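You operate a simulated robot arm through the tools that you are given. There is no shell and no other tool. Be economical: measure what you need, move in short steps, check, and stop when the job is done.

Carry out the task below with a simulated two-armed robot. There is one attempt and no reset: what you move stays moved.

JOB
Take the tea towel from the sideboard top and lay it out flat on the top of the side table.

The check looks at the end state, three seconds after you hand in, the way a careful person would. Anything else that was tipped, shoved, dropped, spilled or broken makes it a failure. Flat cloth is picked up by pressing the open fingertips on it (5 to 10 N) and closing them slowly along it; thin cloth reads only 2 to 8 mm in the jaws.

ROBOT AND FRAMES
Two 7-joint arms with two-finger parallel grippers on one trunk, on a base that drives. Base frame: it is fixed to the floor where the robot stands at the start and does not move with it; the origin is under the middle of the robot, x ahead of it, y to its left, z up. Lengths are in cm, angles in degrees, forces in N, time in s.
The left shoulder is at the start at [7, 17.7, 114.5], the right one opposite. With the tool pointing down near the work surface each hand reaches from about 10 to 72 cm from the robot's upright axis, wherever it stands, measured 20 degrees to its own side. Places, roughly: top of the side table [50, -80, 90]. Payload 3.43 kg a hand.
Tool frame (each hand has its own): the origin (TCP) lies between the finger pads and is the grasp point; the fingertips stand 3 cm ahead of it; z points along the fingers, y is the line along which they close. The gripper opens to 9.4 cm. The fingers are 2.8 cm wide and 1 cm thick; the gripper's body (5 by 9.6 cm) begins 5.5 cm behind the TCP.
Orientation is that of the tool frame in the base frame, as [roll, pitch, yaw] about the fixed x, y, z axes, in that order (R = Rz(yaw) Ry(pitch) Rx(roll)). With the fingers straight down and closing along the base's y, the tool's x points along the base's -x, its y along +y and its z along -z.

CONTROLS
- The arms move only by the tool step_arm. It takes "left_series", "right_series" or both (then of equal length, played together; a hand with none holds still); each is a list of rows, each a list of 7 numbers: the turn, a rotation vector about the tool's x, y, z in degrees, then the shift along the tool's x, y, z in cm, then the finger opening in cm, from 0 to 9.4. In form: [[wx, wy, wz, x, y, z, hand], ...]. A call has 1 to 10 rows; each row is the pose to reach, as a shift and turn from the pose commanded when the call began, along the tool's axes at that moment. A row lasts 0.2 s, in which the tool goes at most 5 cm and 8.6 degrees; a call with a longer step from one row to the next is refused whole, and so is a gripper value outside its range. Where a pose cannot be reached the arm comes as near as it can. A force on the tool above 40 N (or 10 N above the force at the start of the call, whichever is more), or a blocked arm, ends the call early, and 0.2 s more pass. Each finger travels about 15.3 cm/s and halts on what it meets, pressing with about 44 N; the grip force reading is that of the motor and also rises with nothing between the fingers. The clock runs only during rows and for 0.2 s after the last one: add rows that repeat a pose to give the fingers time. It gives the time, the measured TCP pose, the force on the tool (base axes), the opening and the grip force at its end, in the units of the frame above (readings bear some noise).
- Cameras (640 x 400 px; columns grow to the right, rows downward): "scene" is now at [12.44, -2.62, 144.71]; the picture's right is [-0.33, -0.94, -0.00], its down [-0.70, 0.24, -0.67] and it looks along [0.64, -0.22, -0.74] (base axes); focal length 279 px, centre (320, 200). "left" rides on the left gripper at [7.6, -1.4, -10.3] in its tool frame; the picture's right is [0.18, 0.98, 0.00], its down [-0.75, 0.14, -0.64] and it looks along [-0.63, 0.12, 0.77] (tool axes); focal length 243 px, centre (320, 200). "right" rides on the right gripper at [7.6, 1.4, -10.3] in its tool frame; the picture's right is [-0.18, 0.98, 0.00], its down [-0.75, -0.14, -0.64] and it looks along [-0.63, -0.12, 0.77] (tool axes); focal length 243 px, centre (320, 200). There is no depth. A picture from a camera that has moved, and an enlarged one, comes with that camera's place and axes in the base frame and with its lens.
- get_image(camera): a new picture of that camera. It takes no simulated time.
- move_column(by): slides the trunk up (or, below 0, down) by that many cm; the arms and the scene camera ride with it, the base frame stays. It gives what a move gives, with no picture.
- drive_base(legs): drives the robot by 1 to 6 legs, each [ahead, turn to the left] in cm and degrees, along the robot's own axes; the way and the turn of a leg run together, so that a leg with both is an arc; at most 150 cm and 180 degrees a leg. The arms and the cameras ride along, it lands a little off, and it stops where it bumps. It gives what a move gives.
- head_to(pan, tilt): turns the head with the scene camera to pan (to the left, within 86 degrees either way) and tilt (down, from -29 to 69), counted from straight ahead of the robot. It gives what a move gives.
- close_up(camera, box): a new picture of the part [left, top, right, bottom] of that camera's present view, enlarged. It takes no simulated time.
- finish_job(): hands the job in; it is judged then, once.

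Go step by step. Nothing tells you exact positions but the pictures and the camera data: compare them with the known pose of the tool, close in by small moves and look again before you grip or let go. The budget is 120 turns and 100 pictures, counting those below and the enlarged ones. Unless the task says otherwise, let go and move clear before handing in, and close with one line.

The tools are called after "Request:" as name(argument=value, ...) on one line, values as JSON. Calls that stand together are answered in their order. step_arm: Moves the arms, as the interface text tells. Its arguments: {"type":"object","properties":{"left_series":{"type":"array"},"right_series":{"type":"array"}},"required":[]} The other tools are called the same way: move_column (by) slides the trunk up or down; drive_base (legs) drives the base; head_to (pan, tilt) turns the head that bears the scene camera; get_image (camera) takes a picture; close_up (camera, box) takes an enlarged picture of a part of a camera's view; finish_job () hands the job in.

At the start:

```text
time_s: 0.0
left_position: [45.58, -3.95, 121.9]
left_orientation: [-180.0, 0.0, -179.9]
left_contact_force: [-0.7, -0.2, 0.6]
left_opening: 9.45
left_grasp_force: 0.1
right_position: [35.94, -37.22, 117.28]
right_orientation: [179.9, 0.1, 179.9]
right_contact_force: [-0.5, 0.5, -1.1]
right_opening: 9.39
right_grasp_force: 0.0
trunk travel left (down, up): [-72.5, 11.5]
robot x, y, heading: [0.24, -0.03, 0.1]
head pan, tilt: [-19.2, 47.6]
```

scene: 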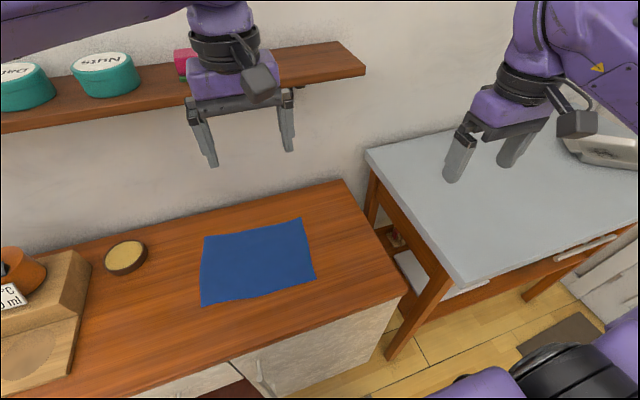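
right: 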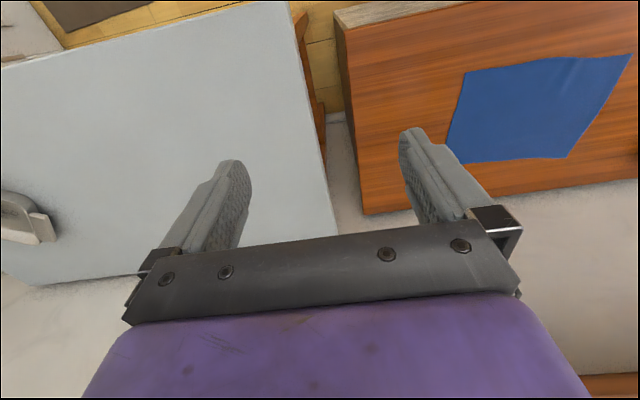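
left: 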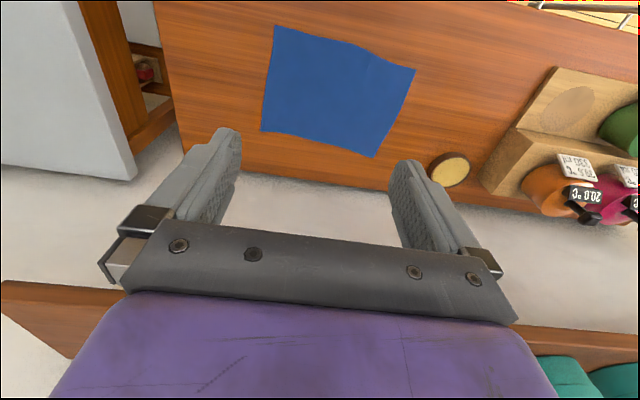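

The blue towel looks about 30 × 21 cm, with its near corners near (46,-13) and (48,16). I'll bring both hands above those two corners and look again.

Request:
step_arm(left_series=[[0, 0, 0, -0.44, 1.67, 3.2, 9.4], [0, 0, 0, -0.88, 3.34, 6.4, 9.4], [0, 0, 0, -1.32, 5.0, 9.6, 9.4], [0, 0, 0, -1.76, 6.7, 12.8, 8], [0, 0, 0, -2.2, 8.3, 16, 7], [0, 0, 0, -2.64, 10, 19.2, 6], [0, 0, 0, -3.08, 11.7, 22.4, 5], [0, 0, 0, -3.52, 13.4, 25.6, 4], [0, 0, 0, -3.96, 15, 28.8, 3.5], [0, 0, 0, -4.4, 16.7, 32, 3.5]], right_series=[[0, 0, 0, -1.16, 2.77, 2.73, 9.4], [0, 0, 0, -2.3, 5.54, 5.46, 9.4], [0, 0, 0, -3.5, 8.3, 8.2, 9.4], [0, 0, 0, -4.6, 11.1, 10.9, 8], [0, 0, 0, -5.8, 13.9, 13.7, 7], [0, 0, 0, -6.9, 16.6, 16.4, 6], [0, 0, 0, -8.1, 19.4, 19.1, 5], [0, 0, 0, -9.3, 22.2, 21.8, 4], [0, 0, 0, -10.4, 24.9, 24.6, 3.5], [0, 0, 0, -11.6, 27.7, 27.3, 3.5]])

Request:
get_image(camera="scene")

Request:
get_image(camera="left")

Request:
get_image(camera="right")

```text
time_s: 2.2
left_position: [50.38, 13.25, 89.25]
left_orientation: [-179.9, 0.0, 180.0]
left_contact_force: [0.1, 0.2, -0.7]
left_opening: 3.51
left_grasp_force: 0.1
right_position: [47.37, -9.51, 89.75]
right_orientation: [180.0, 0.0, -180.0]
right_contact_force: [0.0, -0.2, -0.4]
right_opening: 3.5
right_grasp_force: 0.0
trunk travel left (down, up): [-72.5, 11.5]
robot x, y, heading: [-0.0, -0.04, -0.1]
head pan, tilt: [-19.2, 47.6]
```

```text
96 pictures are left
camera scene: at [12.71, -2.34, 144.69], right [-0.33, -0.94, 0.0], down [-0.7, 0.24, -0.67], along [0.64, -0.22, -0.74], focal length 279 px, centre (320, 200)
```

scene: 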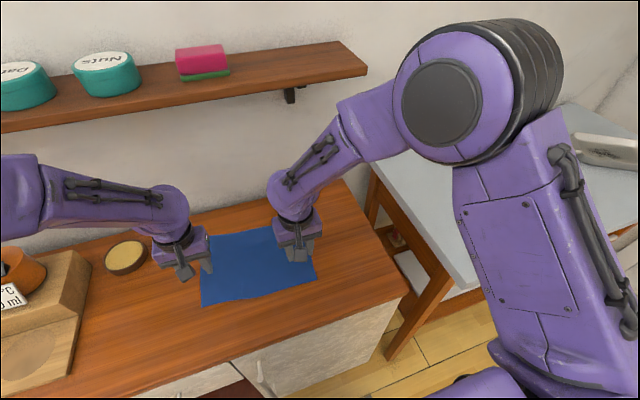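

```text
95 pictures are left
camera left: at [42.88, 11.78, 99.47], right [-0.18, 0.98, 0.0], down [0.75, 0.14, 0.64], along [0.63, 0.12, -0.77], focal length 243 px, centre (320, 200)
```

left: 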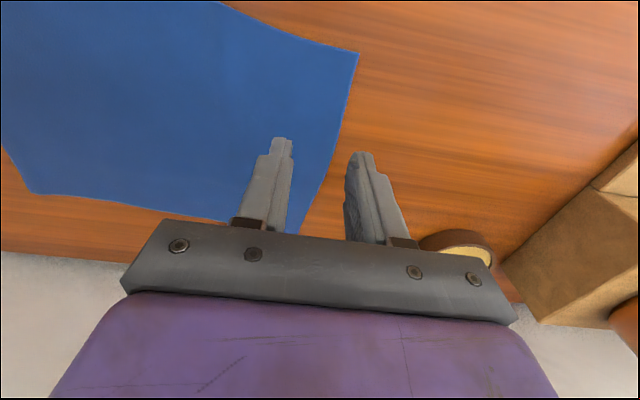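

```text
94 pictures are left
camera right: at [39.59, -7.95, 100.07], right [0.18, 0.98, 0.0], down [0.75, -0.14, 0.64], along [0.63, -0.12, -0.77], focal length 243 px, centre (320, 200)
```

right: 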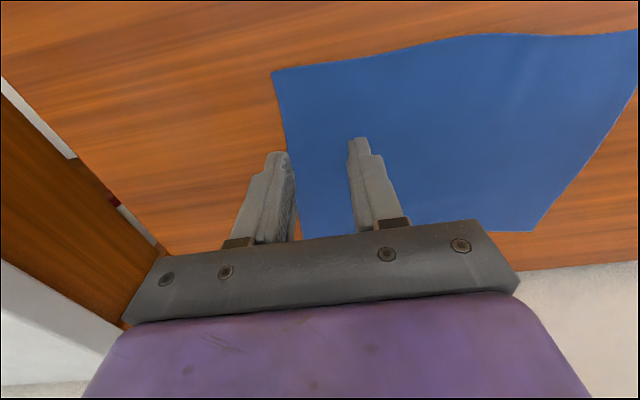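

Both grippers hang over the towel's near edge; the pictures put the corners at (44.1,-13.4) and (46,15.7). I'll shift to those and go down to just above the cloth.

Request:
step_arm(left_series=[[0, 0, 0, 1, -0.4, 2.5, 3.5], [0, 0, 0, 2, -0.8, 5, 3.5], [0, 0, 0, 3.1, -1.2, 7.5, 3.5], [0, 0, 0, 3.1, -1.2, 9.7, 3.5], [0, 0, 0, 3.1, -1.2, 9.7, 3.5]], right_series=[[0, 0, 0, 0.5, 0.1, 2.5, 3.5], [0, 0, 0, 1, 0.2, 5, 3.5], [0, 0, 0, 1.4, 0.2, 7.5, 3.5], [0, 0, 0, 1.4, 0.2, 10.2, 3.5], [0, 0, 0, 1.4, 0.2, 10.2, 3.5]])

Request:
get_image(camera="left")

Request:
get_image(camera="right")

```text
time_s: 3.0
left_position: [47.28, 11.86, 83.12]
left_orientation: [180.0, 0.4, -179.9]
left_contact_force: [-3.7, 0.3, 12.1]
left_opening: 3.53
left_grasp_force: 0.0
right_position: [46.15, -9.45, 83.14]
right_orientation: [179.9, 0.6, -179.9]
right_contact_force: [-3.2, 0.5, 14.5]
right_opening: 3.5
right_grasp_force: 0.1
trunk travel left (down, up): [-72.5, 11.5]
robot x, y, heading: [0.01, -0.24, 0.1]
head pan, tilt: [-19.2, 47.6]
stopped in row 4 (right hand): the force on the tool passed its limit (the readings are from after the stop); the commanded pose is now the measured one
```

```text
93 pictures are left
camera left: at [39.72, 10.37, 93.2], right [-0.18, 0.98, 0.0], down [0.75, 0.14, 0.65], along [0.64, 0.12, -0.76], focal length 243 px, centre (320, 200)
```

left: 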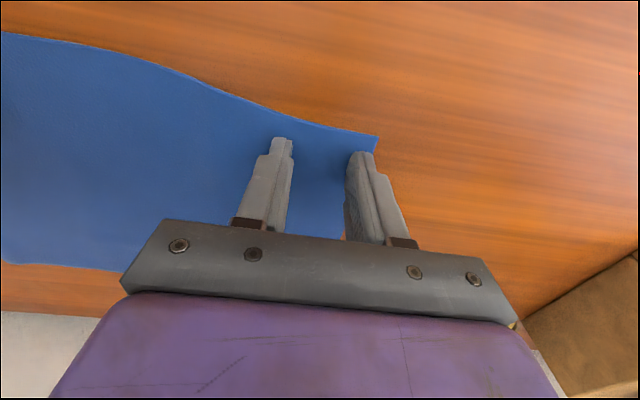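

```text
92 pictures are left
camera right: at [38.34, -7.94, 93.35], right [0.18, 0.98, 0.0], down [0.75, -0.14, 0.65], along [0.64, -0.12, -0.76], focal length 243 px, centre (320, 200)
```

right: 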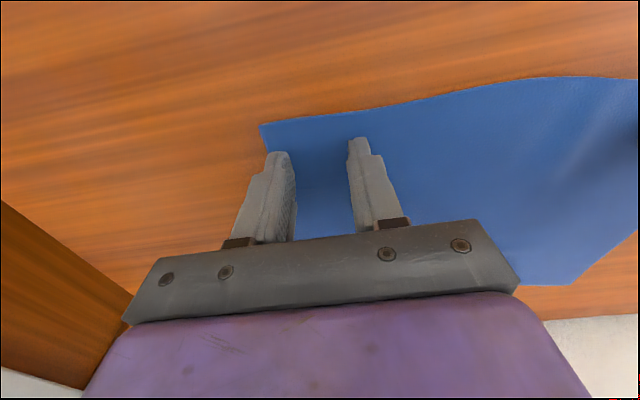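

The tips already touch the cloth, so the real surface is at about z = 80. Both hands are on the corners and pressing 12–14 N, so I'll ease off slightly to read the force.

Request:
step_arm(left_series=[[0, 0, 0, 0, 0, -0.05, 3.5], [0, 0, 0, 0, 0, -0.05, 3.5]], right_series=[[0, 0, 0, 0, 0, -0.05, 3.5], [0, 0, 0, 0, 0, -0.05, 3.5]])

```text
time_s: 3.6
left_position: [47.4, 11.91, 83.09]
left_orientation: [180.0, 0.6, 180.0]
left_contact_force: [-0.5, -1.7, 9.3]
left_opening: 3.47
left_grasp_force: 0.1
right_position: [46.02, -9.38, 83.01]
right_orientation: [179.9, 0.5, -179.9]
right_contact_force: [0.7, 0.6, 13.4]
right_opening: 3.49
right_grasp_force: 0.0
trunk travel left (down, up): [-72.5, 11.5]
robot x, y, heading: [-0.25, 0.03, 0.1]
head pan, tilt: [-19.2, 47.6]
```

Left presses 9 N and right 13 N. I'll raise the right hand a hair and close both slowly.

Request:
step_arm(left_series=[[0, 0, 0, 0, 0, 0, 3.2], [0, 0, 0, 0, 0, 0, 2.9], [0, 0, 0, 0, 0, 0, 2.5], [0, 0, 0, 0, 0, 0, 2.1], [0, 0, 0, 0, 0, 0, 1.7], [0, 0, 0, 0, 0, 0, 1.3], [0, 0, 0, 0, 0, 0, 0.9], [0, 0, 0, 0, 0, 0, 0.5], [0, 0, 0, 0, 0, 0, 0.0], [0, 0, 0, 0, 0, 0, 0.0]], right_series=[[0, 0, 0, 0, 0, -0.12, 3.2], [0, 0, 0, 0, 0, -0.12, 2.9], [0, 0, 0, 0, 0, -0.12, 2.5], [0, 0, 0, 0, 0, -0.12, 2.1], [0, 0, 0, 0, 0, -0.12, 1.7], [0, 0, 0, 0, 0, -0.12, 1.3], [0, 0, 0, 0, 0, -0.12, 0.9], [0, 0, 0, 0, 0, -0.12, 0.5], [0, 0, 0, 0, 0, -0.12, 0.0], [0, 0, 0, 0, 0, -0.12, 0.0]])

Request:
get_image(camera="left")

Request:
get_image(camera="right")

```text
time_s: 5.8
left_position: [47.43, 11.77, 83.2]
left_orientation: [180.0, 0.6, 179.9]
left_contact_force: [0.0, -8.8, 22.4]
left_opening: 0.21
left_grasp_force: 36.9
right_position: [46.17, -9.5, 83.12]
right_orientation: [179.8, 0.6, -179.8]
right_contact_force: [1.1, 8.1, 1.2]
right_opening: 0.18
right_grasp_force: 36.9
trunk travel left (down, up): [-72.5, 11.5]
robot x, y, heading: [0.16, -0.14, -0.2]
head pan, tilt: [-19.2, 47.6]
```

```text
91 pictures are left
camera left: at [39.81, 10.3, 93.19], right [-0.18, 0.98, 0.0], down [0.75, 0.14, 0.65], along [0.64, 0.12, -0.76], focal length 243 px, centre (320, 200)
```

left: 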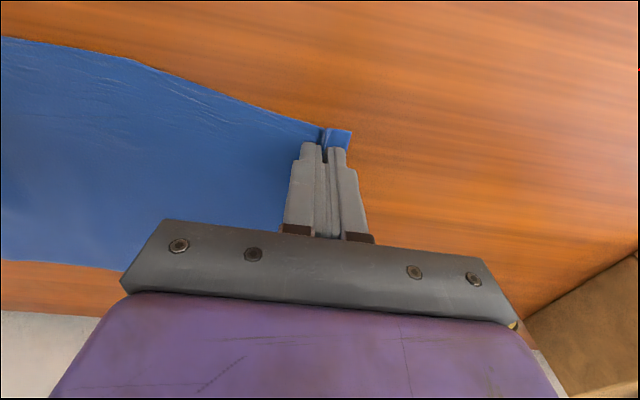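

```text
90 pictures are left
camera right: at [38.37, -8.0, 93.4], right [0.18, 0.98, 0.0], down [0.75, -0.14, 0.65], along [0.64, -0.11, -0.76], focal length 243 px, centre (320, 200)
```

right: 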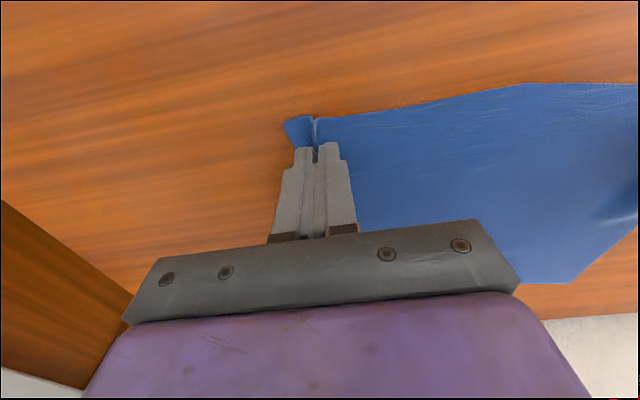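

Both corners appear pinched, at 2 mm in the jaws. I'll lift slowly and check.

Request:
step_arm(left_series=[[0, 0, 0, 0, 0, -1, 0], [0, 0, 0, 0, 0, -3, 0], [0, 0, 0, 0, 0, -5, 0], [0, 0, 0, 0, 0, -7, 0], [0, 0, 0, 0, 0, -9, 0], [0, 0, 0, 0, 0, -11, 0], [0, 0, 0, 0, 0, -13, 0]], right_series=[[0, 0, 0, 0, 0, -1, 0], [0, 0, 0, 0, 0, -3, 0], [0, 0, 0, 0, 0, -5, 0], [0, 0, 0, 0, 0, -7, 0], [0, 0, 0, 0, 0, -9, 0], [0, 0, 0, 0, 0, -11, 0], [0, 0, 0, 0, 0, -13, 0]])

Request:
get_image(camera="scene")

Request:
get_image(camera="left")

```text
time_s: 7.4
left_position: [47.57, 11.73, 96.12]
left_orientation: [-179.8, 0.4, -179.9]
left_contact_force: [-0.9, -10.2, 0.1]
left_opening: 0.21
left_grasp_force: 36.8
right_position: [46.09, -9.49, 96.15]
right_orientation: [180.0, 0.5, -179.9]
right_contact_force: [1.0, 9.6, -0.2]
right_opening: 0.2
right_grasp_force: 36.4
trunk travel left (down, up): [-72.5, 11.5]
robot x, y, heading: [0.5, 0.1, 0.2]
head pan, tilt: [-19.2, 47.6]
```

```text
89 pictures are left
camera scene: at [12.32, -2.58, 144.72], right [-0.33, -0.94, 0.0], down [-0.7, 0.24, -0.67], along [0.64, -0.22, -0.74], focal length 279 px, centre (320, 200)
```

scene: 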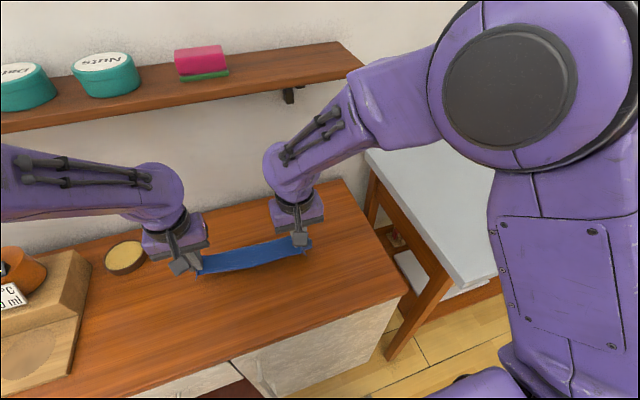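

```text
88 pictures are left
camera left: at [39.88, 10.28, 106.17], right [-0.18, 0.98, 0.0], down [0.75, 0.14, 0.65], along [0.64, 0.12, -0.76], focal length 243 px, centre (320, 200)
```

left: 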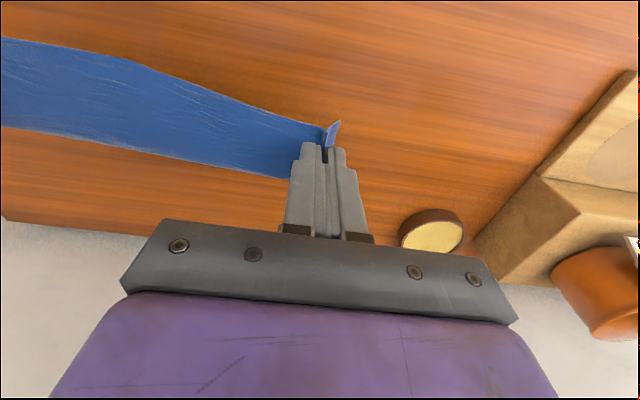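

The towel hangs cleanly from both hands, a little taut. I'll slacken it, raise everything, and look at the route to the side table.

Request:
step_arm(left_series=[[0, 0, 0, 0.4, -0.2, -3, 0], [0, 0, 0, 0.8, -0.4, -6, 0], [0, 0, 0, 1.2, -0.4, -9, 0], [0, 0, 0, 1.4, -0.4, -12, 0]], right_series=[[0, 0, 0, 0, 0.2, -3, 0], [0, 0, 0, 0, 0.4, -6, 0], [0, 0, 0, 0, 0.4, -9, 0], [0, 0, 0, 0, 0.4, -12, 0]])

Request:
move_column(by=11)

Request:
head_to(pan=-75, tilt=40)

Request:
get_image(camera="scene")

Request:
get_image(camera="right")

```text
time_s: 8.4
left_position: [45.88, 11.34, 108.28]
left_orientation: [179.9, 0.5, -180.0]
left_contact_force: [0.0, -0.2, 0.7]
left_opening: 0.18
left_grasp_force: 36.7
right_position: [45.88, -9.19, 108.32]
right_orientation: [179.9, 0.5, -179.9]
right_contact_force: [-0.3, 0.7, -0.4]
right_opening: 0.2
right_grasp_force: 36.4
trunk travel left (down, up): [-72.5, 11.5]
robot x, y, heading: [-0.03, 0.09, 0.0]
head pan, tilt: [-19.2, 47.6]
```

```text
time_s: 9.8
left_position: [46.05, 11.47, 119.15]
left_orientation: [180.0, 0.3, 179.9]
left_contact_force: [-0.6, 0.4, 0.0]
left_opening: 0.2
left_grasp_force: 36.8
right_position: [45.96, -9.17, 119.25]
right_orientation: [179.9, 0.4, -179.9]
right_contact_force: [-0.5, 0.3, 0.2]
right_opening: 0.16
right_grasp_force: 37.1
trunk travel left (down, up): [-83.5, 0.5]
robot x, y, heading: [-0.11, 0.18, -0.0]
head pan, tilt: [-19.2, 47.6]
```

```text
time_s: 11.1
left_position: [46.06, 11.33, 119.18]
left_orientation: [-180.0, 0.4, -180.0]
left_contact_force: [0.1, 0.3, -0.9]
left_opening: 0.18
left_grasp_force: 36.5
right_position: [46.04, -9.17, 119.3]
right_orientation: [179.9, 0.4, -179.8]
right_contact_force: [0.3, 1.2, -0.9]
right_opening: 0.19
right_grasp_force: 36.6
trunk travel left (down, up): [-83.5, 0.5]
robot x, y, heading: [0.1, -0.06, 0.1]
head pan, tilt: [-75.0, 40.0]
```

```text
87 pictures are left
camera scene: at [7.21, -8.2, 156.8], right [-0.97, -0.26, 0.0], down [-0.17, 0.62, -0.77], along [0.2, -0.74, -0.64], focal length 279 px, centre (320, 200)
```

scene: 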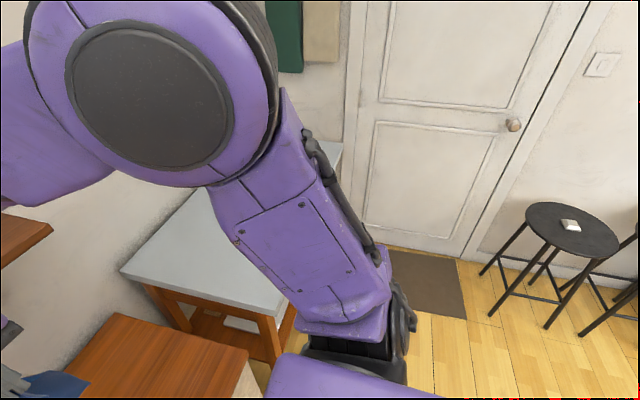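

```text
86 pictures are left
camera right: at [38.32, -7.68, 129.48], right [0.18, 0.98, 0.0], down [0.75, -0.14, 0.65], along [0.64, -0.12, -0.76], focal length 243 px, centre (320, 200)
```

right: 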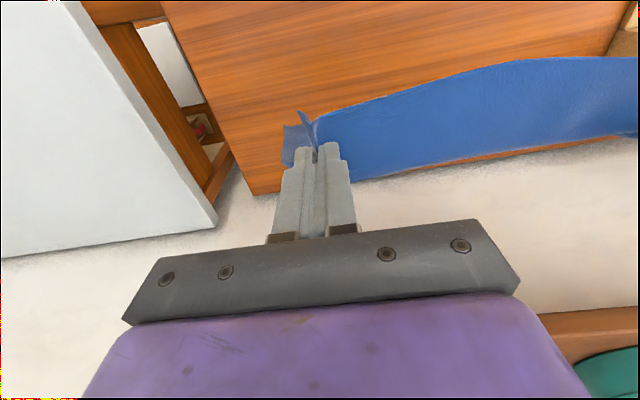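

The route to the side table looks open. I'll turn right in place first and look over the floor behind the start position.

Request:
drive_base(legs=[[0, -90]])

Request:
head_to(pan=-45, tilt=35)

Request:
get_image(camera="scene")

Request:
head_to(pan=20, tilt=45)

Request:
get_image(camera="scene")

```text
time_s: 15.3
left_position: [11.33, -46.03, 119.32]
left_orientation: [179.9, 0.4, 89.8]
left_contact_force: [-0.2, 0.2, -0.2]
left_opening: 0.18
left_grasp_force: 36.6
right_position: [-9.24, -45.94, 119.22]
right_orientation: [179.9, 0.4, 89.8]
right_contact_force: [0.3, -0.4, -0.7]
right_opening: 0.22
right_grasp_force: 36.7
trunk travel left (down, up): [-83.5, 0.5]
robot x, y, heading: [0.21, -0.15, -90.2]
head pan, tilt: [-75.0, 40.0]
```

```text
time_s: 16.3
left_position: [11.12, -46.08, 119.14]
left_orientation: [180.0, 0.4, 89.9]
left_contact_force: [-0.3, 1.0, -0.6]
left_opening: 0.18
left_grasp_force: 36.7
right_position: [-9.25, -45.96, 119.22]
right_orientation: [179.9, 0.3, 89.9]
right_contact_force: [-0.2, 0.2, 0.1]
right_opening: 0.19
right_grasp_force: 36.5
trunk travel left (down, up): [-83.5, 0.5]
robot x, y, heading: [0.18, 0.02, -90.1]
head pan, tilt: [-45.0, 35.0]
```

```text
85 pictures are left
camera scene: at [-6.3, -11.2, 157.56], right [-0.7, 0.71, 0.0], down [0.41, 0.4, -0.82], along [-0.58, -0.58, -0.57], focal length 279 px, centre (320, 200)
```

scene: 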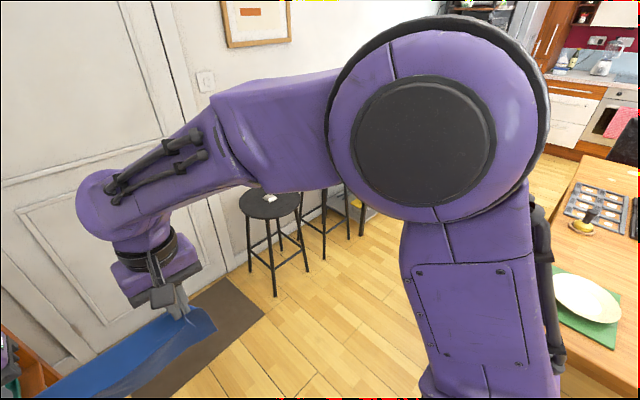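

```text
time_s: 17.6
left_position: [11.33, -46.11, 119.13]
left_orientation: [179.9, 0.4, 89.8]
left_contact_force: [-0.2, 0.8, 0.1]
left_opening: 0.17
left_grasp_force: 37.3
right_position: [-9.3, -46.08, 119.26]
right_orientation: [-180.0, 0.4, 89.9]
right_contact_force: [-0.1, 0.7, 0.2]
right_opening: 0.2
right_grasp_force: 36.4
trunk travel left (down, up): [-83.5, 0.5]
robot x, y, heading: [-0.1, -0.12, -90.4]
head pan, tilt: [20.0, 45.0]
```

```text
84 pictures are left
camera scene: at [2.7, -12.67, 156.08], right [-0.94, -0.34, 0.0], down [-0.24, 0.67, -0.71], along [0.24, -0.67, -0.71], focal length 279 px, centre (320, 200)
```

scene: 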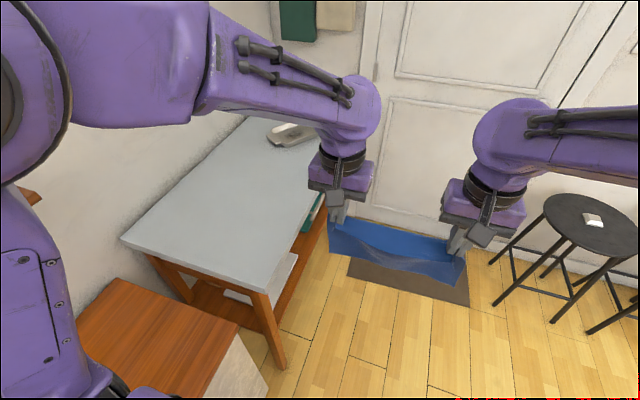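

The floor is clear and the dining table is well behind. I'll drive to a spot in front of the side table, back from its edge, and face it.

Request:
drive_base(legs=[[0, -24.2], [72.5, 0], [0, 114.5]])

Request:
head_to(pan=0, tilt=40)

Request:
get_image(camera="scene")

```text
time_s: 27.6
left_position: [16.61, -53.49, 119.1]
left_orientation: [-180.0, 0.4, -179.1]
left_contact_force: [-0.2, -1.1, 0.7]
left_opening: 0.23
left_grasp_force: 36.9
right_position: [16.77, -74.0, 119.29]
right_orientation: [179.9, 0.4, -179.0]
right_contact_force: [0.4, 0.1, 0.1]
right_opening: 0.2
right_grasp_force: 35.9
trunk travel left (down, up): [-83.5, 0.5]
robot x, y, heading: [-29.13, -65.36, 0.7]
head pan, tilt: [20.0, 45.0]
```

```text
time_s: 28.4
left_position: [16.55, -53.34, 119.14]
left_orientation: [-180.0, 0.5, -179.2]
left_contact_force: [-0.4, 0.0, -0.4]
left_opening: 0.22
left_grasp_force: 36.6
right_position: [16.85, -73.97, 119.15]
right_orientation: [179.9, 0.4, -179.1]
right_contact_force: [0.0, 0.0, 0.1]
right_opening: 0.22
right_grasp_force: 37.4
trunk travel left (down, up): [-83.5, 0.5]
robot x, y, heading: [-29.43, -65.62, 0.8]
head pan, tilt: [0.0, 40.0]
```

```text
83 pictures are left
camera scene: at [-15.87, -65.24, 156.8], right [0.01, -1.0, 0.0], down [-0.64, -0.01, -0.77], along [0.77, 0.01, -0.64], focal length 279 px, centre (320, 200)
```

scene: 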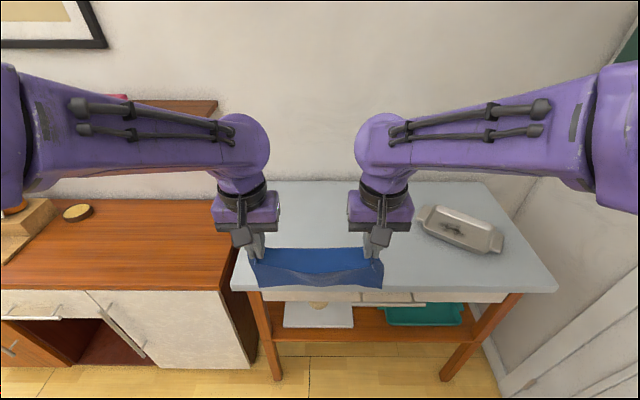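

The robot faces the side table, and the butter dish on its right is well clear. I'll drive forward so the towel comes over the table top.

Request:
drive_base(legs=[[24, -0.8]])

Request:
get_image(camera="scene")

Request:
get_image(camera="left")

Request:
get_image(camera="right")

```text
time_s: 30.2
left_position: [40.9, -53.83, 119.24]
left_orientation: [-180.0, 0.4, 179.9]
left_contact_force: [-0.4, -0.2, 0.7]
left_opening: 0.18
left_grasp_force: 36.4
right_position: [40.94, -74.3, 119.3]
right_orientation: [179.9, 0.5, -179.9]
right_contact_force: [-0.5, 0.4, -0.7]
right_opening: 0.18
right_grasp_force: 36.5
trunk travel left (down, up): [-83.5, 0.5]
robot x, y, heading: [-4.82, -65.24, 0.1]
head pan, tilt: [0.0, 40.0]
```

```text
82 pictures are left
camera scene: at [8.36, -65.29, 156.83], right [0.0, -1.0, 0.0], down [-0.64, 0.0, -0.77], along [0.77, 0.0, -0.64], focal length 279 px, centre (320, 200)
```

scene: 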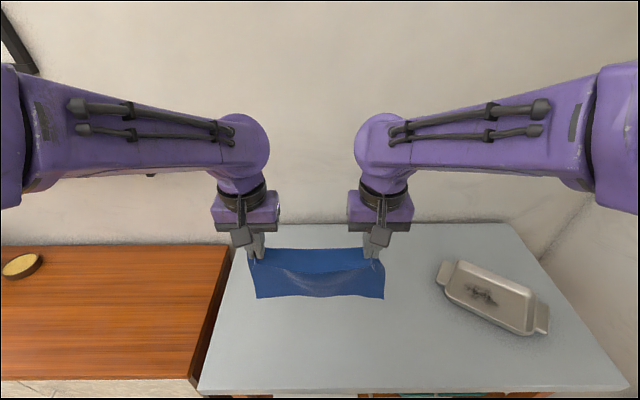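

```text
81 pictures are left
camera left: at [33.37, -55.44, 129.33], right [-0.18, 0.98, 0.0], down [0.75, 0.14, 0.65], along [0.64, 0.12, -0.76], focal length 243 px, centre (320, 200)
```

left: 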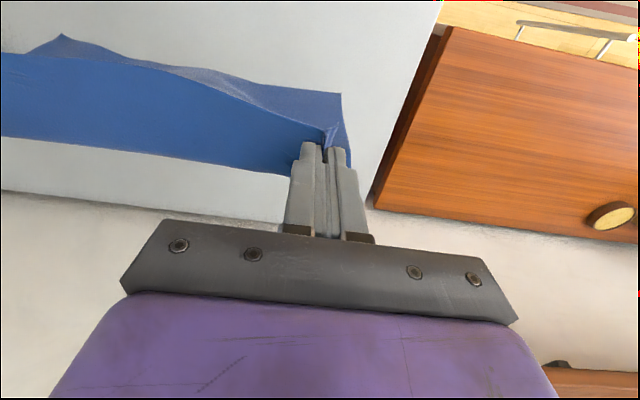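

```text
80 pictures are left
camera right: at [33.22, -72.99, 129.56], right [0.18, 0.98, 0.0], down [0.75, -0.14, 0.65], along [0.64, -0.12, -0.76], focal length 243 px, centre (320, 200)
```

right: 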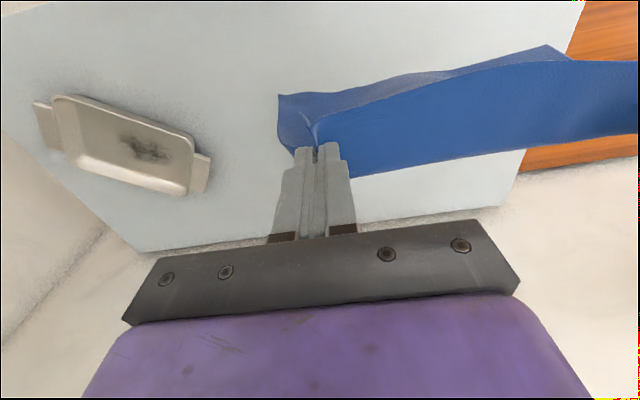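

The towel hangs vertically over the table, well clear of the dish. I'll move the hands forward over the far part of the table and lower until the bottom edge nearly touches.

Request:
step_arm(left_series=[[0, 0, 0, -2, 0, 0.5, 0], [0, 0, 0, -4, 0, 1, 0], [0, 0, 0, -6, 0, 1.5, 0], [0, 0, 0, -8, 0, 2, 0], [0, 0, 0, -10, 0, 3, 0], [0, 0, 0, -12, 0, 4, 0], [0, 0, 0, -14, 0, 5, 0], [0, 0, 0, -15, 0, 6, 0], [0, 0, 0, -16, 0, 6, 0], [0, 0, 0, -16, 0, 6, 0]], right_series=[[0, 0, 0, -2, 0, 0.5, 0], [0, 0, 0, -4, 0, 1, 0], [0, 0, 0, -6, 0, 1.5, 0], [0, 0, 0, -8, 0, 2, 0], [0, 0, 0, -10, 0, 3, 0], [0, 0, 0, -12, 0, 4, 0], [0, 0, 0, -14, 0, 5, 0], [0, 0, 0, -15, 0, 6, 0], [0, 0, 0, -16, 0, 6, 0], [0, 0, 0, -16, 0, 6, 0]])

Request:
head_to(pan=0, tilt=48)

Request:
get_image(camera="scene")

Request:
get_image(camera="right")

```text
time_s: 32.4
left_position: [57.26, -54.03, 113.37]
left_orientation: [-179.9, 0.4, 180.0]
left_contact_force: [-0.1, -0.2, 0.3]
left_opening: 0.21
left_grasp_force: 36.9
right_position: [57.13, -74.31, 113.38]
right_orientation: [180.0, 0.4, -180.0]
right_contact_force: [-0.2, -1.7, -0.4]
right_opening: 0.18
right_grasp_force: 36.6
trunk travel left (down, up): [-83.5, 0.5]
robot x, y, heading: [-5.01, -64.88, 0.0]
head pan, tilt: [0.0, 40.0]
```

```text
time_s: 33.1
left_position: [57.13, -54.01, 113.48]
left_orientation: [-180.0, 0.4, 180.0]
left_contact_force: [-0.1, 0.5, -0.1]
left_opening: 0.18
left_grasp_force: 36.7
right_position: [57.13, -74.28, 113.34]
right_orientation: [179.9, 0.4, -179.8]
right_contact_force: [1.3, -0.5, 1.0]
right_opening: 0.19
right_grasp_force: 36.8
trunk travel left (down, up): [-83.5, 0.5]
robot x, y, heading: [-5.2, -65.01, -0.2]
head pan, tilt: [0.0, 48.0]
```

```text
79 pictures are left
camera scene: at [7.97, -65.29, 155.66], right [0.0, -1.0, 0.0], down [-0.74, 0.0, -0.67], along [0.67, 0.0, -0.74], focal length 279 px, centre (320, 200)
```

scene: 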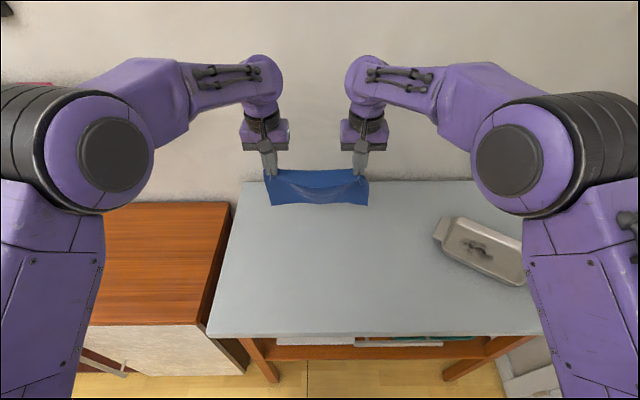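

```text
78 pictures are left
camera right: at [49.47, -72.92, 123.54], right [0.18, 0.98, 0.0], down [0.75, -0.14, 0.65], along [0.64, -0.12, -0.76], focal length 243 px, centre (320, 200)
```

right: 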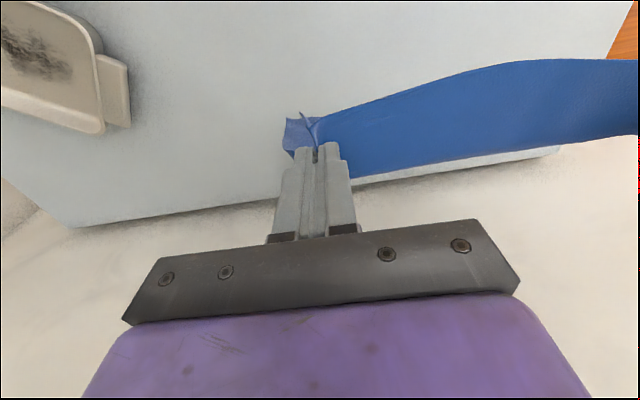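

The bottom edge still looks about 7 cm above the table. I'll lower 6 cm and look again.

Request:
step_arm(left_series=[[0, 0, 0, 0, 0, 1.5, 0], [0, 0, 0, 0, 0, 3, 0], [0, 0, 0, 0, 0, 4.5, 0], [0, 0, 0, 0, 0, 6, 0], [0, 0, 0, 0, 0, 6, 0]], right_series=[[0, 0, 0, 0, 0, 1.5, 0], [0, 0, 0, 0, 0, 3, 0], [0, 0, 0, 0, 0, 4.5, 0], [0, 0, 0, 0, 0, 6, 0], [0, 0, 0, 0, 0, 6, 0]])

Request:
close_up(camera="scene", box=[220, 120, 420, 245])

```text
time_s: 34.3
left_position: [57.33, -54.04, 107.42]
left_orientation: [179.9, 0.4, 180.0]
left_contact_force: [-0.1, 0.1, -0.4]
left_opening: 0.19
left_grasp_force: 36.7
right_position: [57.28, -74.55, 107.25]
right_orientation: [180.0, 0.4, -179.8]
right_contact_force: [-0.1, -0.5, -0.6]
right_opening: 0.2
right_grasp_force: 36.1
trunk travel left (down, up): [-83.5, 0.5]
robot x, y, heading: [-5.0, -64.96, -0.1]
head pan, tilt: [0.0, 48.0]
```

```text
3.20 times, centred on (320, 182) of scene
camera zoom: at [7.95, -65.29, 155.66], right [0.0, -1.0, 0.0], down [-0.74, 0.0, -0.67], along [0.67, 0.0, -0.74], focal length 894 px, centre (320, 256)
```

zoom: 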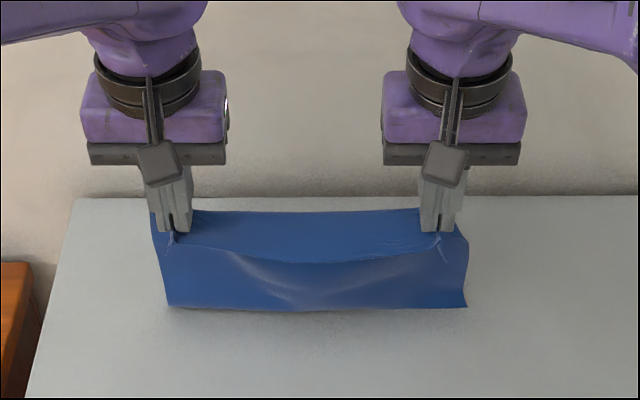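

The bottom edge is now a few centimetres or less above the table. I'll lower and sweep back so the towel unrolls away from the hands.

Request:
step_arm(left_series=[[0, 0, 0, 0, 0, 1.2, 0], [0, 0, 0, 0.5, 0, 2.4, 0], [0, 0, 0, 2, 0, 3.6, 0], [0, 0, 0, 3.5, 0, 5, 0], [0, 0, 0, 5, 0, 6.4, 0], [0, 0, 0, 6.5, 0, 7.8, 0], [0, 0, 0, 8, 0, 9, 0], [0, 0, 0, 9, 0, 10, 0], [0, 0, 0, 9, 0, 10, 0]], right_series=[[0, 0, 0, 0, 0, 1.2, 0], [0, 0, 0, 0.5, 0, 2.4, 0], [0, 0, 0, 2, 0, 3.6, 0], [0, 0, 0, 3.5, 0, 5, 0], [0, 0, 0, 5, 0, 6.4, 0], [0, 0, 0, 6.5, 0, 7.8, 0], [0, 0, 0, 8, 0, 9, 0], [0, 0, 0, 9, 0, 10, 0], [0, 0, 0, 9, 0, 10, 0]])

Request:
get_image(camera="scene")

Request:
get_image(camera="left")

```text
time_s: 36.3
left_position: [48.42, -54.05, 97.2]
left_orientation: [-180.0, 0.4, -179.9]
left_contact_force: [0.4, -0.2, -0.5]
left_opening: 0.18
left_grasp_force: 36.0
right_position: [48.21, -74.45, 97.39]
right_orientation: [179.9, 0.4, -179.9]
right_contact_force: [-0.4, 0.9, -0.1]
right_opening: 0.17
right_grasp_force: 36.0
trunk travel left (down, up): [-83.5, 0.5]
robot x, y, heading: [-4.71, -65.35, -0.1]
head pan, tilt: [0.0, 48.0]
```

```text
76 pictures are left
camera scene: at [8.0, -65.28, 155.65], right [0.0, -1.0, 0.0], down [-0.74, 0.0, -0.67], along [0.67, 0.0, -0.74], focal length 279 px, centre (320, 200)
```

scene: 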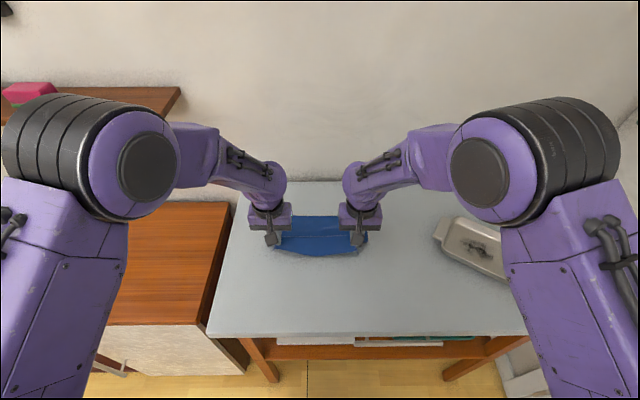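

```text
75 pictures are left
camera left: at [40.75, -55.49, 107.3], right [-0.18, 0.98, 0.0], down [0.75, 0.14, 0.65], along [0.64, 0.12, -0.76], focal length 243 px, centre (320, 200)
```

left: 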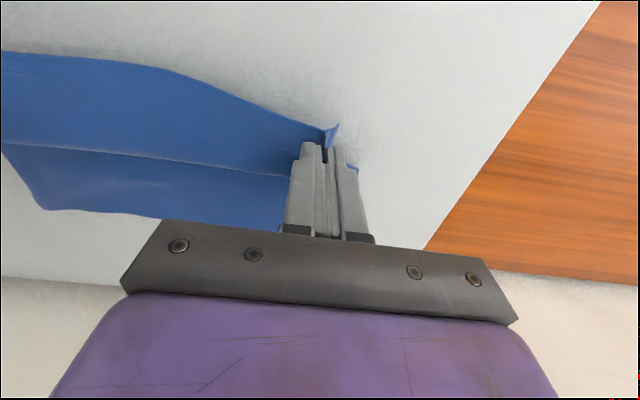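

The far part lies on the table, heading away from the hands. I'll keep drawing back and down.

Request:
step_arm(left_series=[[0, 0, 0, 1, 0, 0.5, 0], [0, 0, 0, 2, 0, 1, 0], [0, 0, 0, 3, 0, 1.7, 0], [0, 0, 0, 4, 0, 2.5, 0], [0, 0, 0, 4.7, 0, 3.3, 0], [0, 0, 0, 5.2, 0, 4, 0], [0, 0, 0, 5.2, 0, 4, 0]], right_series=[[0, 0, 0, 1, 0, 0.5, 0], [0, 0, 0, 2, 0, 1, 0], [0, 0, 0, 3, 0, 1.7, 0], [0, 0, 0, 4, 0, 2.5, 0], [0, 0, 0, 4.7, 0, 3.3, 0], [0, 0, 0, 5.2, 0, 4, 0], [0, 0, 0, 5.2, 0, 4, 0]])

Request:
close_up(camera="scene", box=[220, 160, 420, 285])

Request:
get_image(camera="left")

Request:
get_image(camera="right")

```text
time_s: 37.9
left_position: [43.04, -53.81, 93.14]
left_orientation: [179.9, 0.3, 180.0]
left_contact_force: [-1.0, 0.2, 0.0]
left_opening: 0.19
left_grasp_force: 36.9
right_position: [42.95, -74.27, 93.09]
right_orientation: [179.8, 0.5, -179.9]
right_contact_force: [0.8, 0.2, 3.1]
right_opening: 0.18
right_grasp_force: 36.2
trunk travel left (down, up): [-83.5, 0.5]
robot x, y, heading: [-4.8, -64.81, 0.1]
head pan, tilt: [0.0, 48.0]
```

```text
3.20 times, centred on (320, 222) of scene
camera zoom: at [7.94, -65.29, 155.67], right [0.0, -1.0, 0.0], down [-0.74, 0.0, -0.67], along [0.67, 0.0, -0.74], focal length 894 px, centre (320, 128)
```

zoom: 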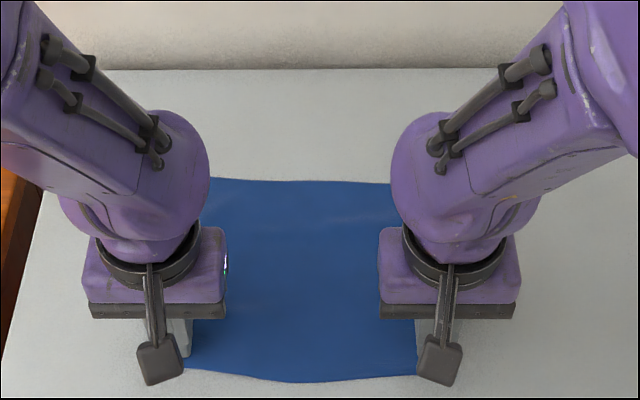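

```text
73 pictures are left
camera left: at [35.48, -55.27, 103.29], right [-0.18, 0.98, 0.0], down [0.75, 0.14, 0.65], along [0.64, 0.12, -0.76], focal length 243 px, centre (320, 200)
```

left: 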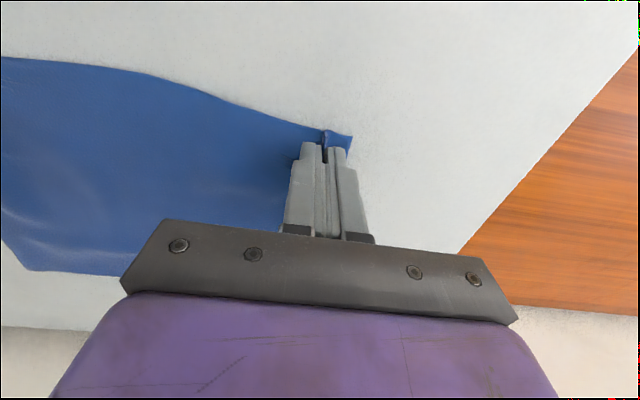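

```text
72 pictures are left
camera right: at [35.34, -72.85, 103.38], right [0.18, 0.98, 0.0], down [0.75, -0.14, 0.65], along [0.64, -0.12, -0.76], focal length 243 px, centre (320, 200)
```

right: 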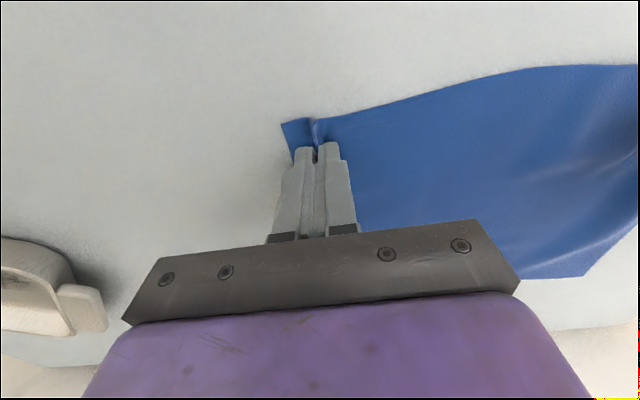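

The towel is nearly flat with the tips at the table (z ≈ 90); slight ripples remain at the far edge. I'll pull back about 1 cm and spread slightly to tighten it.

Request:
step_arm(left_series=[[0, 0, 0, 0.3, 0.1, 0, 0], [0, 0, 0, 0.6, 0.2, 0, 0], [0, 0, 0, 0.9, 0.3, 0, 0], [0, 0, 0, 1.2, 0.3, 0, 0], [0, 0, 0, 1.2, 0.3, 0.05, 0]], right_series=[[0, 0, 0, 0.3, -0.1, 0, 0], [0, 0, 0, 0.6, -0.2, 0, 0], [0, 0, 0, 0.9, -0.3, 0, 0], [0, 0, 0, 1.2, -0.3, 0, 0], [0, 0, 0, 1.2, -0.3, 0, 0]])

Request:
get_image(camera="left")

Request:
get_image(camera="right")

```text
time_s: 39.1
left_position: [41.96, -53.64, 93.08]
left_orientation: [-180.0, 0.3, 180.0]
left_contact_force: [1.9, -4.2, 7.9]
left_opening: 0.2
left_grasp_force: 36.9
right_position: [41.99, -74.63, 93.37]
right_orientation: [179.9, 0.5, -179.9]
right_contact_force: [0.3, 4.1, 0.8]
right_opening: 0.16
right_grasp_force: 36.8
trunk travel left (down, up): [-83.5, 0.5]
robot x, y, heading: [-4.58, -65.4, 0.0]
head pan, tilt: [0.0, 48.0]
```

```text
71 pictures are left
camera left: at [34.31, -55.19, 103.22], right [-0.18, 0.98, 0.0], down [0.75, 0.14, 0.65], along [0.64, 0.12, -0.76], focal length 243 px, centre (320, 200)
```

left: 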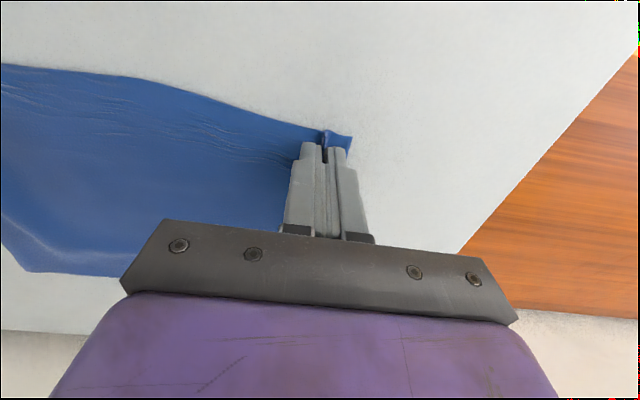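

```text
70 pictures are left
camera right: at [34.21, -73.28, 103.54], right [0.18, 0.98, 0.0], down [0.75, -0.14, 0.65], along [0.64, -0.12, -0.76], focal length 243 px, centre (320, 200)
```

right: 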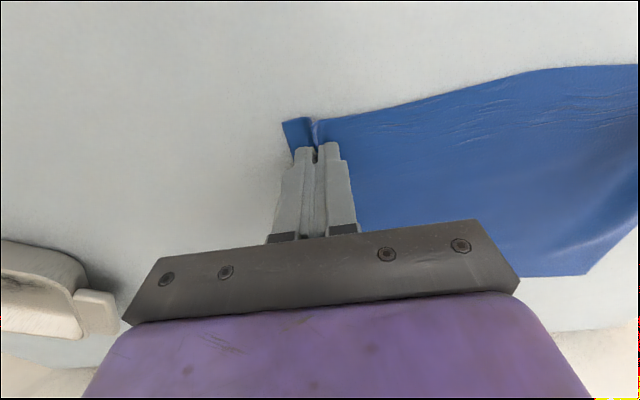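

Now I'll open the fingers slowly with a light press, which should spread the pinched ridges flat again.

Request:
step_arm(left_series=[[0, 0, 0, 0, 0, 0, 0], [0, 0, 0, 0, 0, 0, 0.4], [0, 0, 0, 0, 0, 0, 0.8], [0, 0, 0, 0, 0, 0, 1.3], [0, 0, 0, 0, 0, 0, 1.8], [0, 0, 0, 0, 0, 0, 2.3], [0, 0, 0, 0, 0, 0, 2.8], [0, 0, 0, 0, 0, 0, 3.3], [0, 0, 0, 0, 0, 0, 3.5]], right_series=[[0, 0, 0, 0, 0, 0.1, 0], [0, 0, 0, 0, 0, 0.15, 0.4], [0, 0, 0, 0, 0, 0.15, 0.8], [0, 0, 0, 0, 0, 0.15, 1.3], [0, 0, 0, 0, 0, 0.15, 1.8], [0, 0, 0, 0, 0, 0.15, 2.3], [0, 0, 0, 0, 0, 0.15, 2.8], [0, 0, 0, 0, 0, 0.15, 3.3], [0, 0, 0, 0, 0, 0.15, 3.5]])

Request:
get_image(camera="left")

Request:
get_image(camera="right")

```text
time_s: 41.1
left_position: [41.98, -53.57, 93.11]
left_orientation: [180.0, 0.5, 180.0]
left_contact_force: [-0.3, -0.3, 6.5]
left_opening: 3.27
left_grasp_force: 0.1
right_position: [41.89, -74.7, 93.17]
right_orientation: [179.9, 0.5, -179.9]
right_contact_force: [-0.3, 0.5, 3.3]
right_opening: 3.44
right_grasp_force: 0.0
trunk travel left (down, up): [-83.5, 0.5]
robot x, y, heading: [-4.67, -65.01, 0.1]
head pan, tilt: [0.0, 48.0]
```

```text
69 pictures are left
camera left: at [34.26, -55.14, 103.23], right [-0.18, 0.98, 0.0], down [0.75, 0.14, 0.65], along [0.64, 0.12, -0.76], focal length 243 px, centre (320, 200)
```

left: 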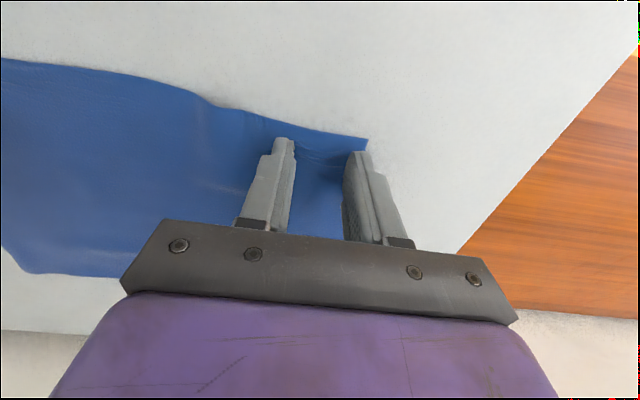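

```text
68 pictures are left
camera right: at [34.12, -73.27, 103.38], right [0.18, 0.98, 0.0], down [0.75, -0.14, 0.65], along [0.64, -0.12, -0.76], focal length 243 px, centre (320, 200)
```

right: 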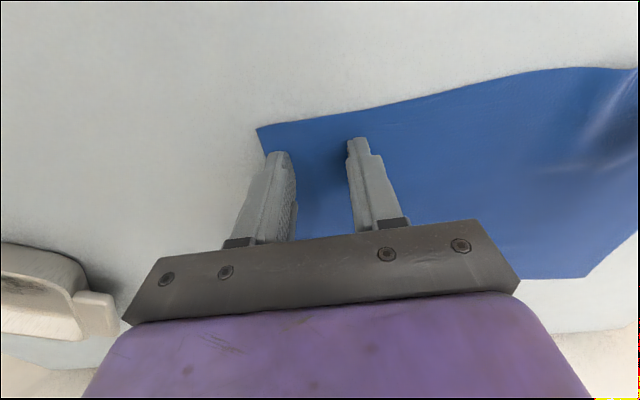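

The pinches opened flat, leaving one small slack wave inside the left hand. I'll drag the left corner outward under light pressure to take it up.

Request:
step_arm(left_series=[[0, 0, 0, 0, 0.2, 0, 3.4], [0, 0, 0, 0, 0.4, 0, 3.4], [0, 0, 0, 0, 0.6, 0, 3.4], [0, 0, 0, 0, 0.8, 0, 3.4], [0, 0, 0, 0, 0.8, 0, 3.4]])

Request:
get_image(camera="left")

```text
time_s: 42.3
left_position: [41.92, -52.87, 93.25]
left_orientation: [-179.9, 0.4, -180.0]
left_contact_force: [-0.6, -0.5, -0.5]
left_opening: 3.41
left_grasp_force: 0.1
right_position: [41.87, -74.76, 93.31]
right_orientation: [179.9, 0.5, -179.8]
right_contact_force: [-0.6, -0.3, 4.6]
right_opening: 3.44
right_grasp_force: 0.0
trunk travel left (down, up): [-83.5, 0.5]
robot x, y, heading: [-4.62, -65.49, -0.1]
head pan, tilt: [0.0, 48.0]
```

```text
67 pictures are left
camera left: at [34.3, -54.39, 103.27], right [-0.18, 0.98, 0.0], down [0.75, 0.14, 0.65], along [0.64, 0.12, -0.76], focal length 243 px, centre (320, 200)
```

left: 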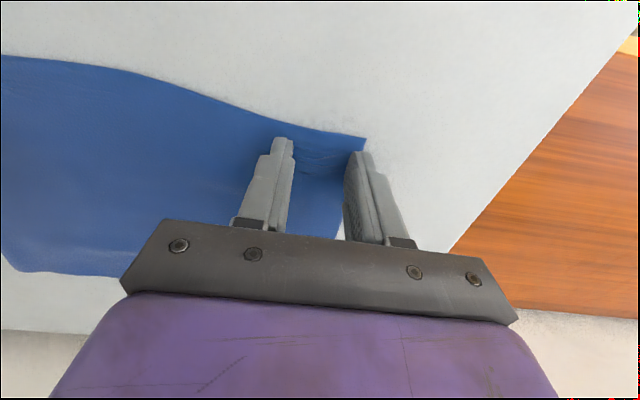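

The towel is now flat. I'll lift both hands straight up and back, out of view, and inspect it.

Request:
step_arm(left_series=[[0, 0, 0, 0, 0, -1, 3.4], [0, 0, 0, 0, 0, -3, 3.4], [0, 0, 0, 0, 0, -6, 3.4], [0, 0, 0, 0, 1, -10, 3.4], [0, 0, 0, 0, 3, -14, 3.4], [0, 0, 0, 0, 6, -17, 3.4], [0, 0, 0, 0, 9, -19, 3.4], [0, 0, 0, 0, 12, -20, 3.4]], right_series=[[0, 0, 0, 0, 0, -1, 3.4], [0, 0, 0, 0, 0, -3, 3.4], [0, 0, 0, 0, 0, -6, 3.4], [0, 0, 0, 0, -1, -10, 3.4], [0, 0, 0, 0, -3, -14, 3.4], [0, 0, 0, 0, -6, -17, 3.4], [0, 0, 0, 0, -9, -19, 3.4], [0, 0, 0, 0, -12, -20, 3.4]])

Request:
get_image(camera="scene")

Request:
close_up(camera="scene", box=[220, 180, 420, 305])

```text
time_s: 44.1
left_position: [41.74, -41.18, 113.39]
left_orientation: [179.9, 0.3, -179.9]
left_contact_force: [0.6, 1.3, 0.2]
left_opening: 3.39
left_grasp_force: 0.1
right_position: [41.76, -87.23, 113.29]
right_orientation: [179.9, 0.4, -179.9]
right_contact_force: [0.4, 0.0, -0.3]
right_opening: 3.41
right_grasp_force: 0.0
trunk travel left (down, up): [-83.5, 0.5]
robot x, y, heading: [-5.04, -65.34, 0.0]
head pan, tilt: [0.0, 48.0]
```

```text
66 pictures are left
camera scene: at [7.88, -65.29, 155.66], right [0.0, -1.0, 0.0], down [-0.74, 0.0, -0.67], along [0.67, 0.0, -0.74], focal length 279 px, centre (320, 200)
```

scene: 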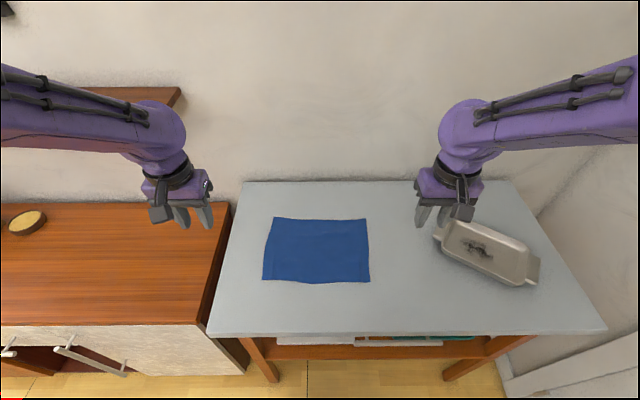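

```text
3.20 times, centred on (320, 242) of scene
camera zoom: at [7.88, -65.29, 155.66], right [0.0, -1.0, 0.0], down [-0.74, 0.0, -0.67], along [0.67, 0.0, -0.74], focal length 894 px, centre (320, 64)
```

zoom: 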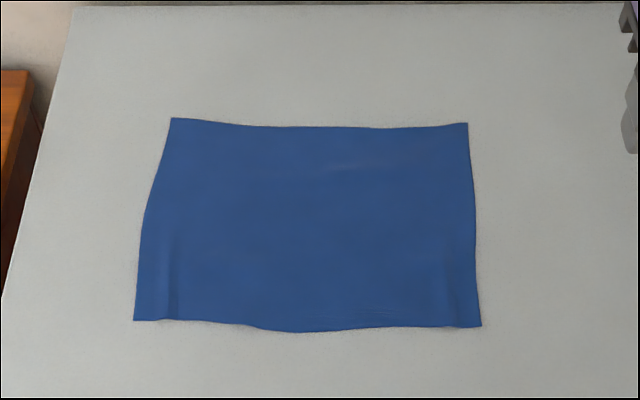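

The towel lies flat and fully spread on the side table. The hands are clear and the dish has not moved, so I'm handing in.

Request:
finish_job()

```text
The job is handed in.
```

The tea towel is lying flat and fully spread on top of the side table; I let go, moved both hands clear, and nothing else was disturbed in the pictures I took.
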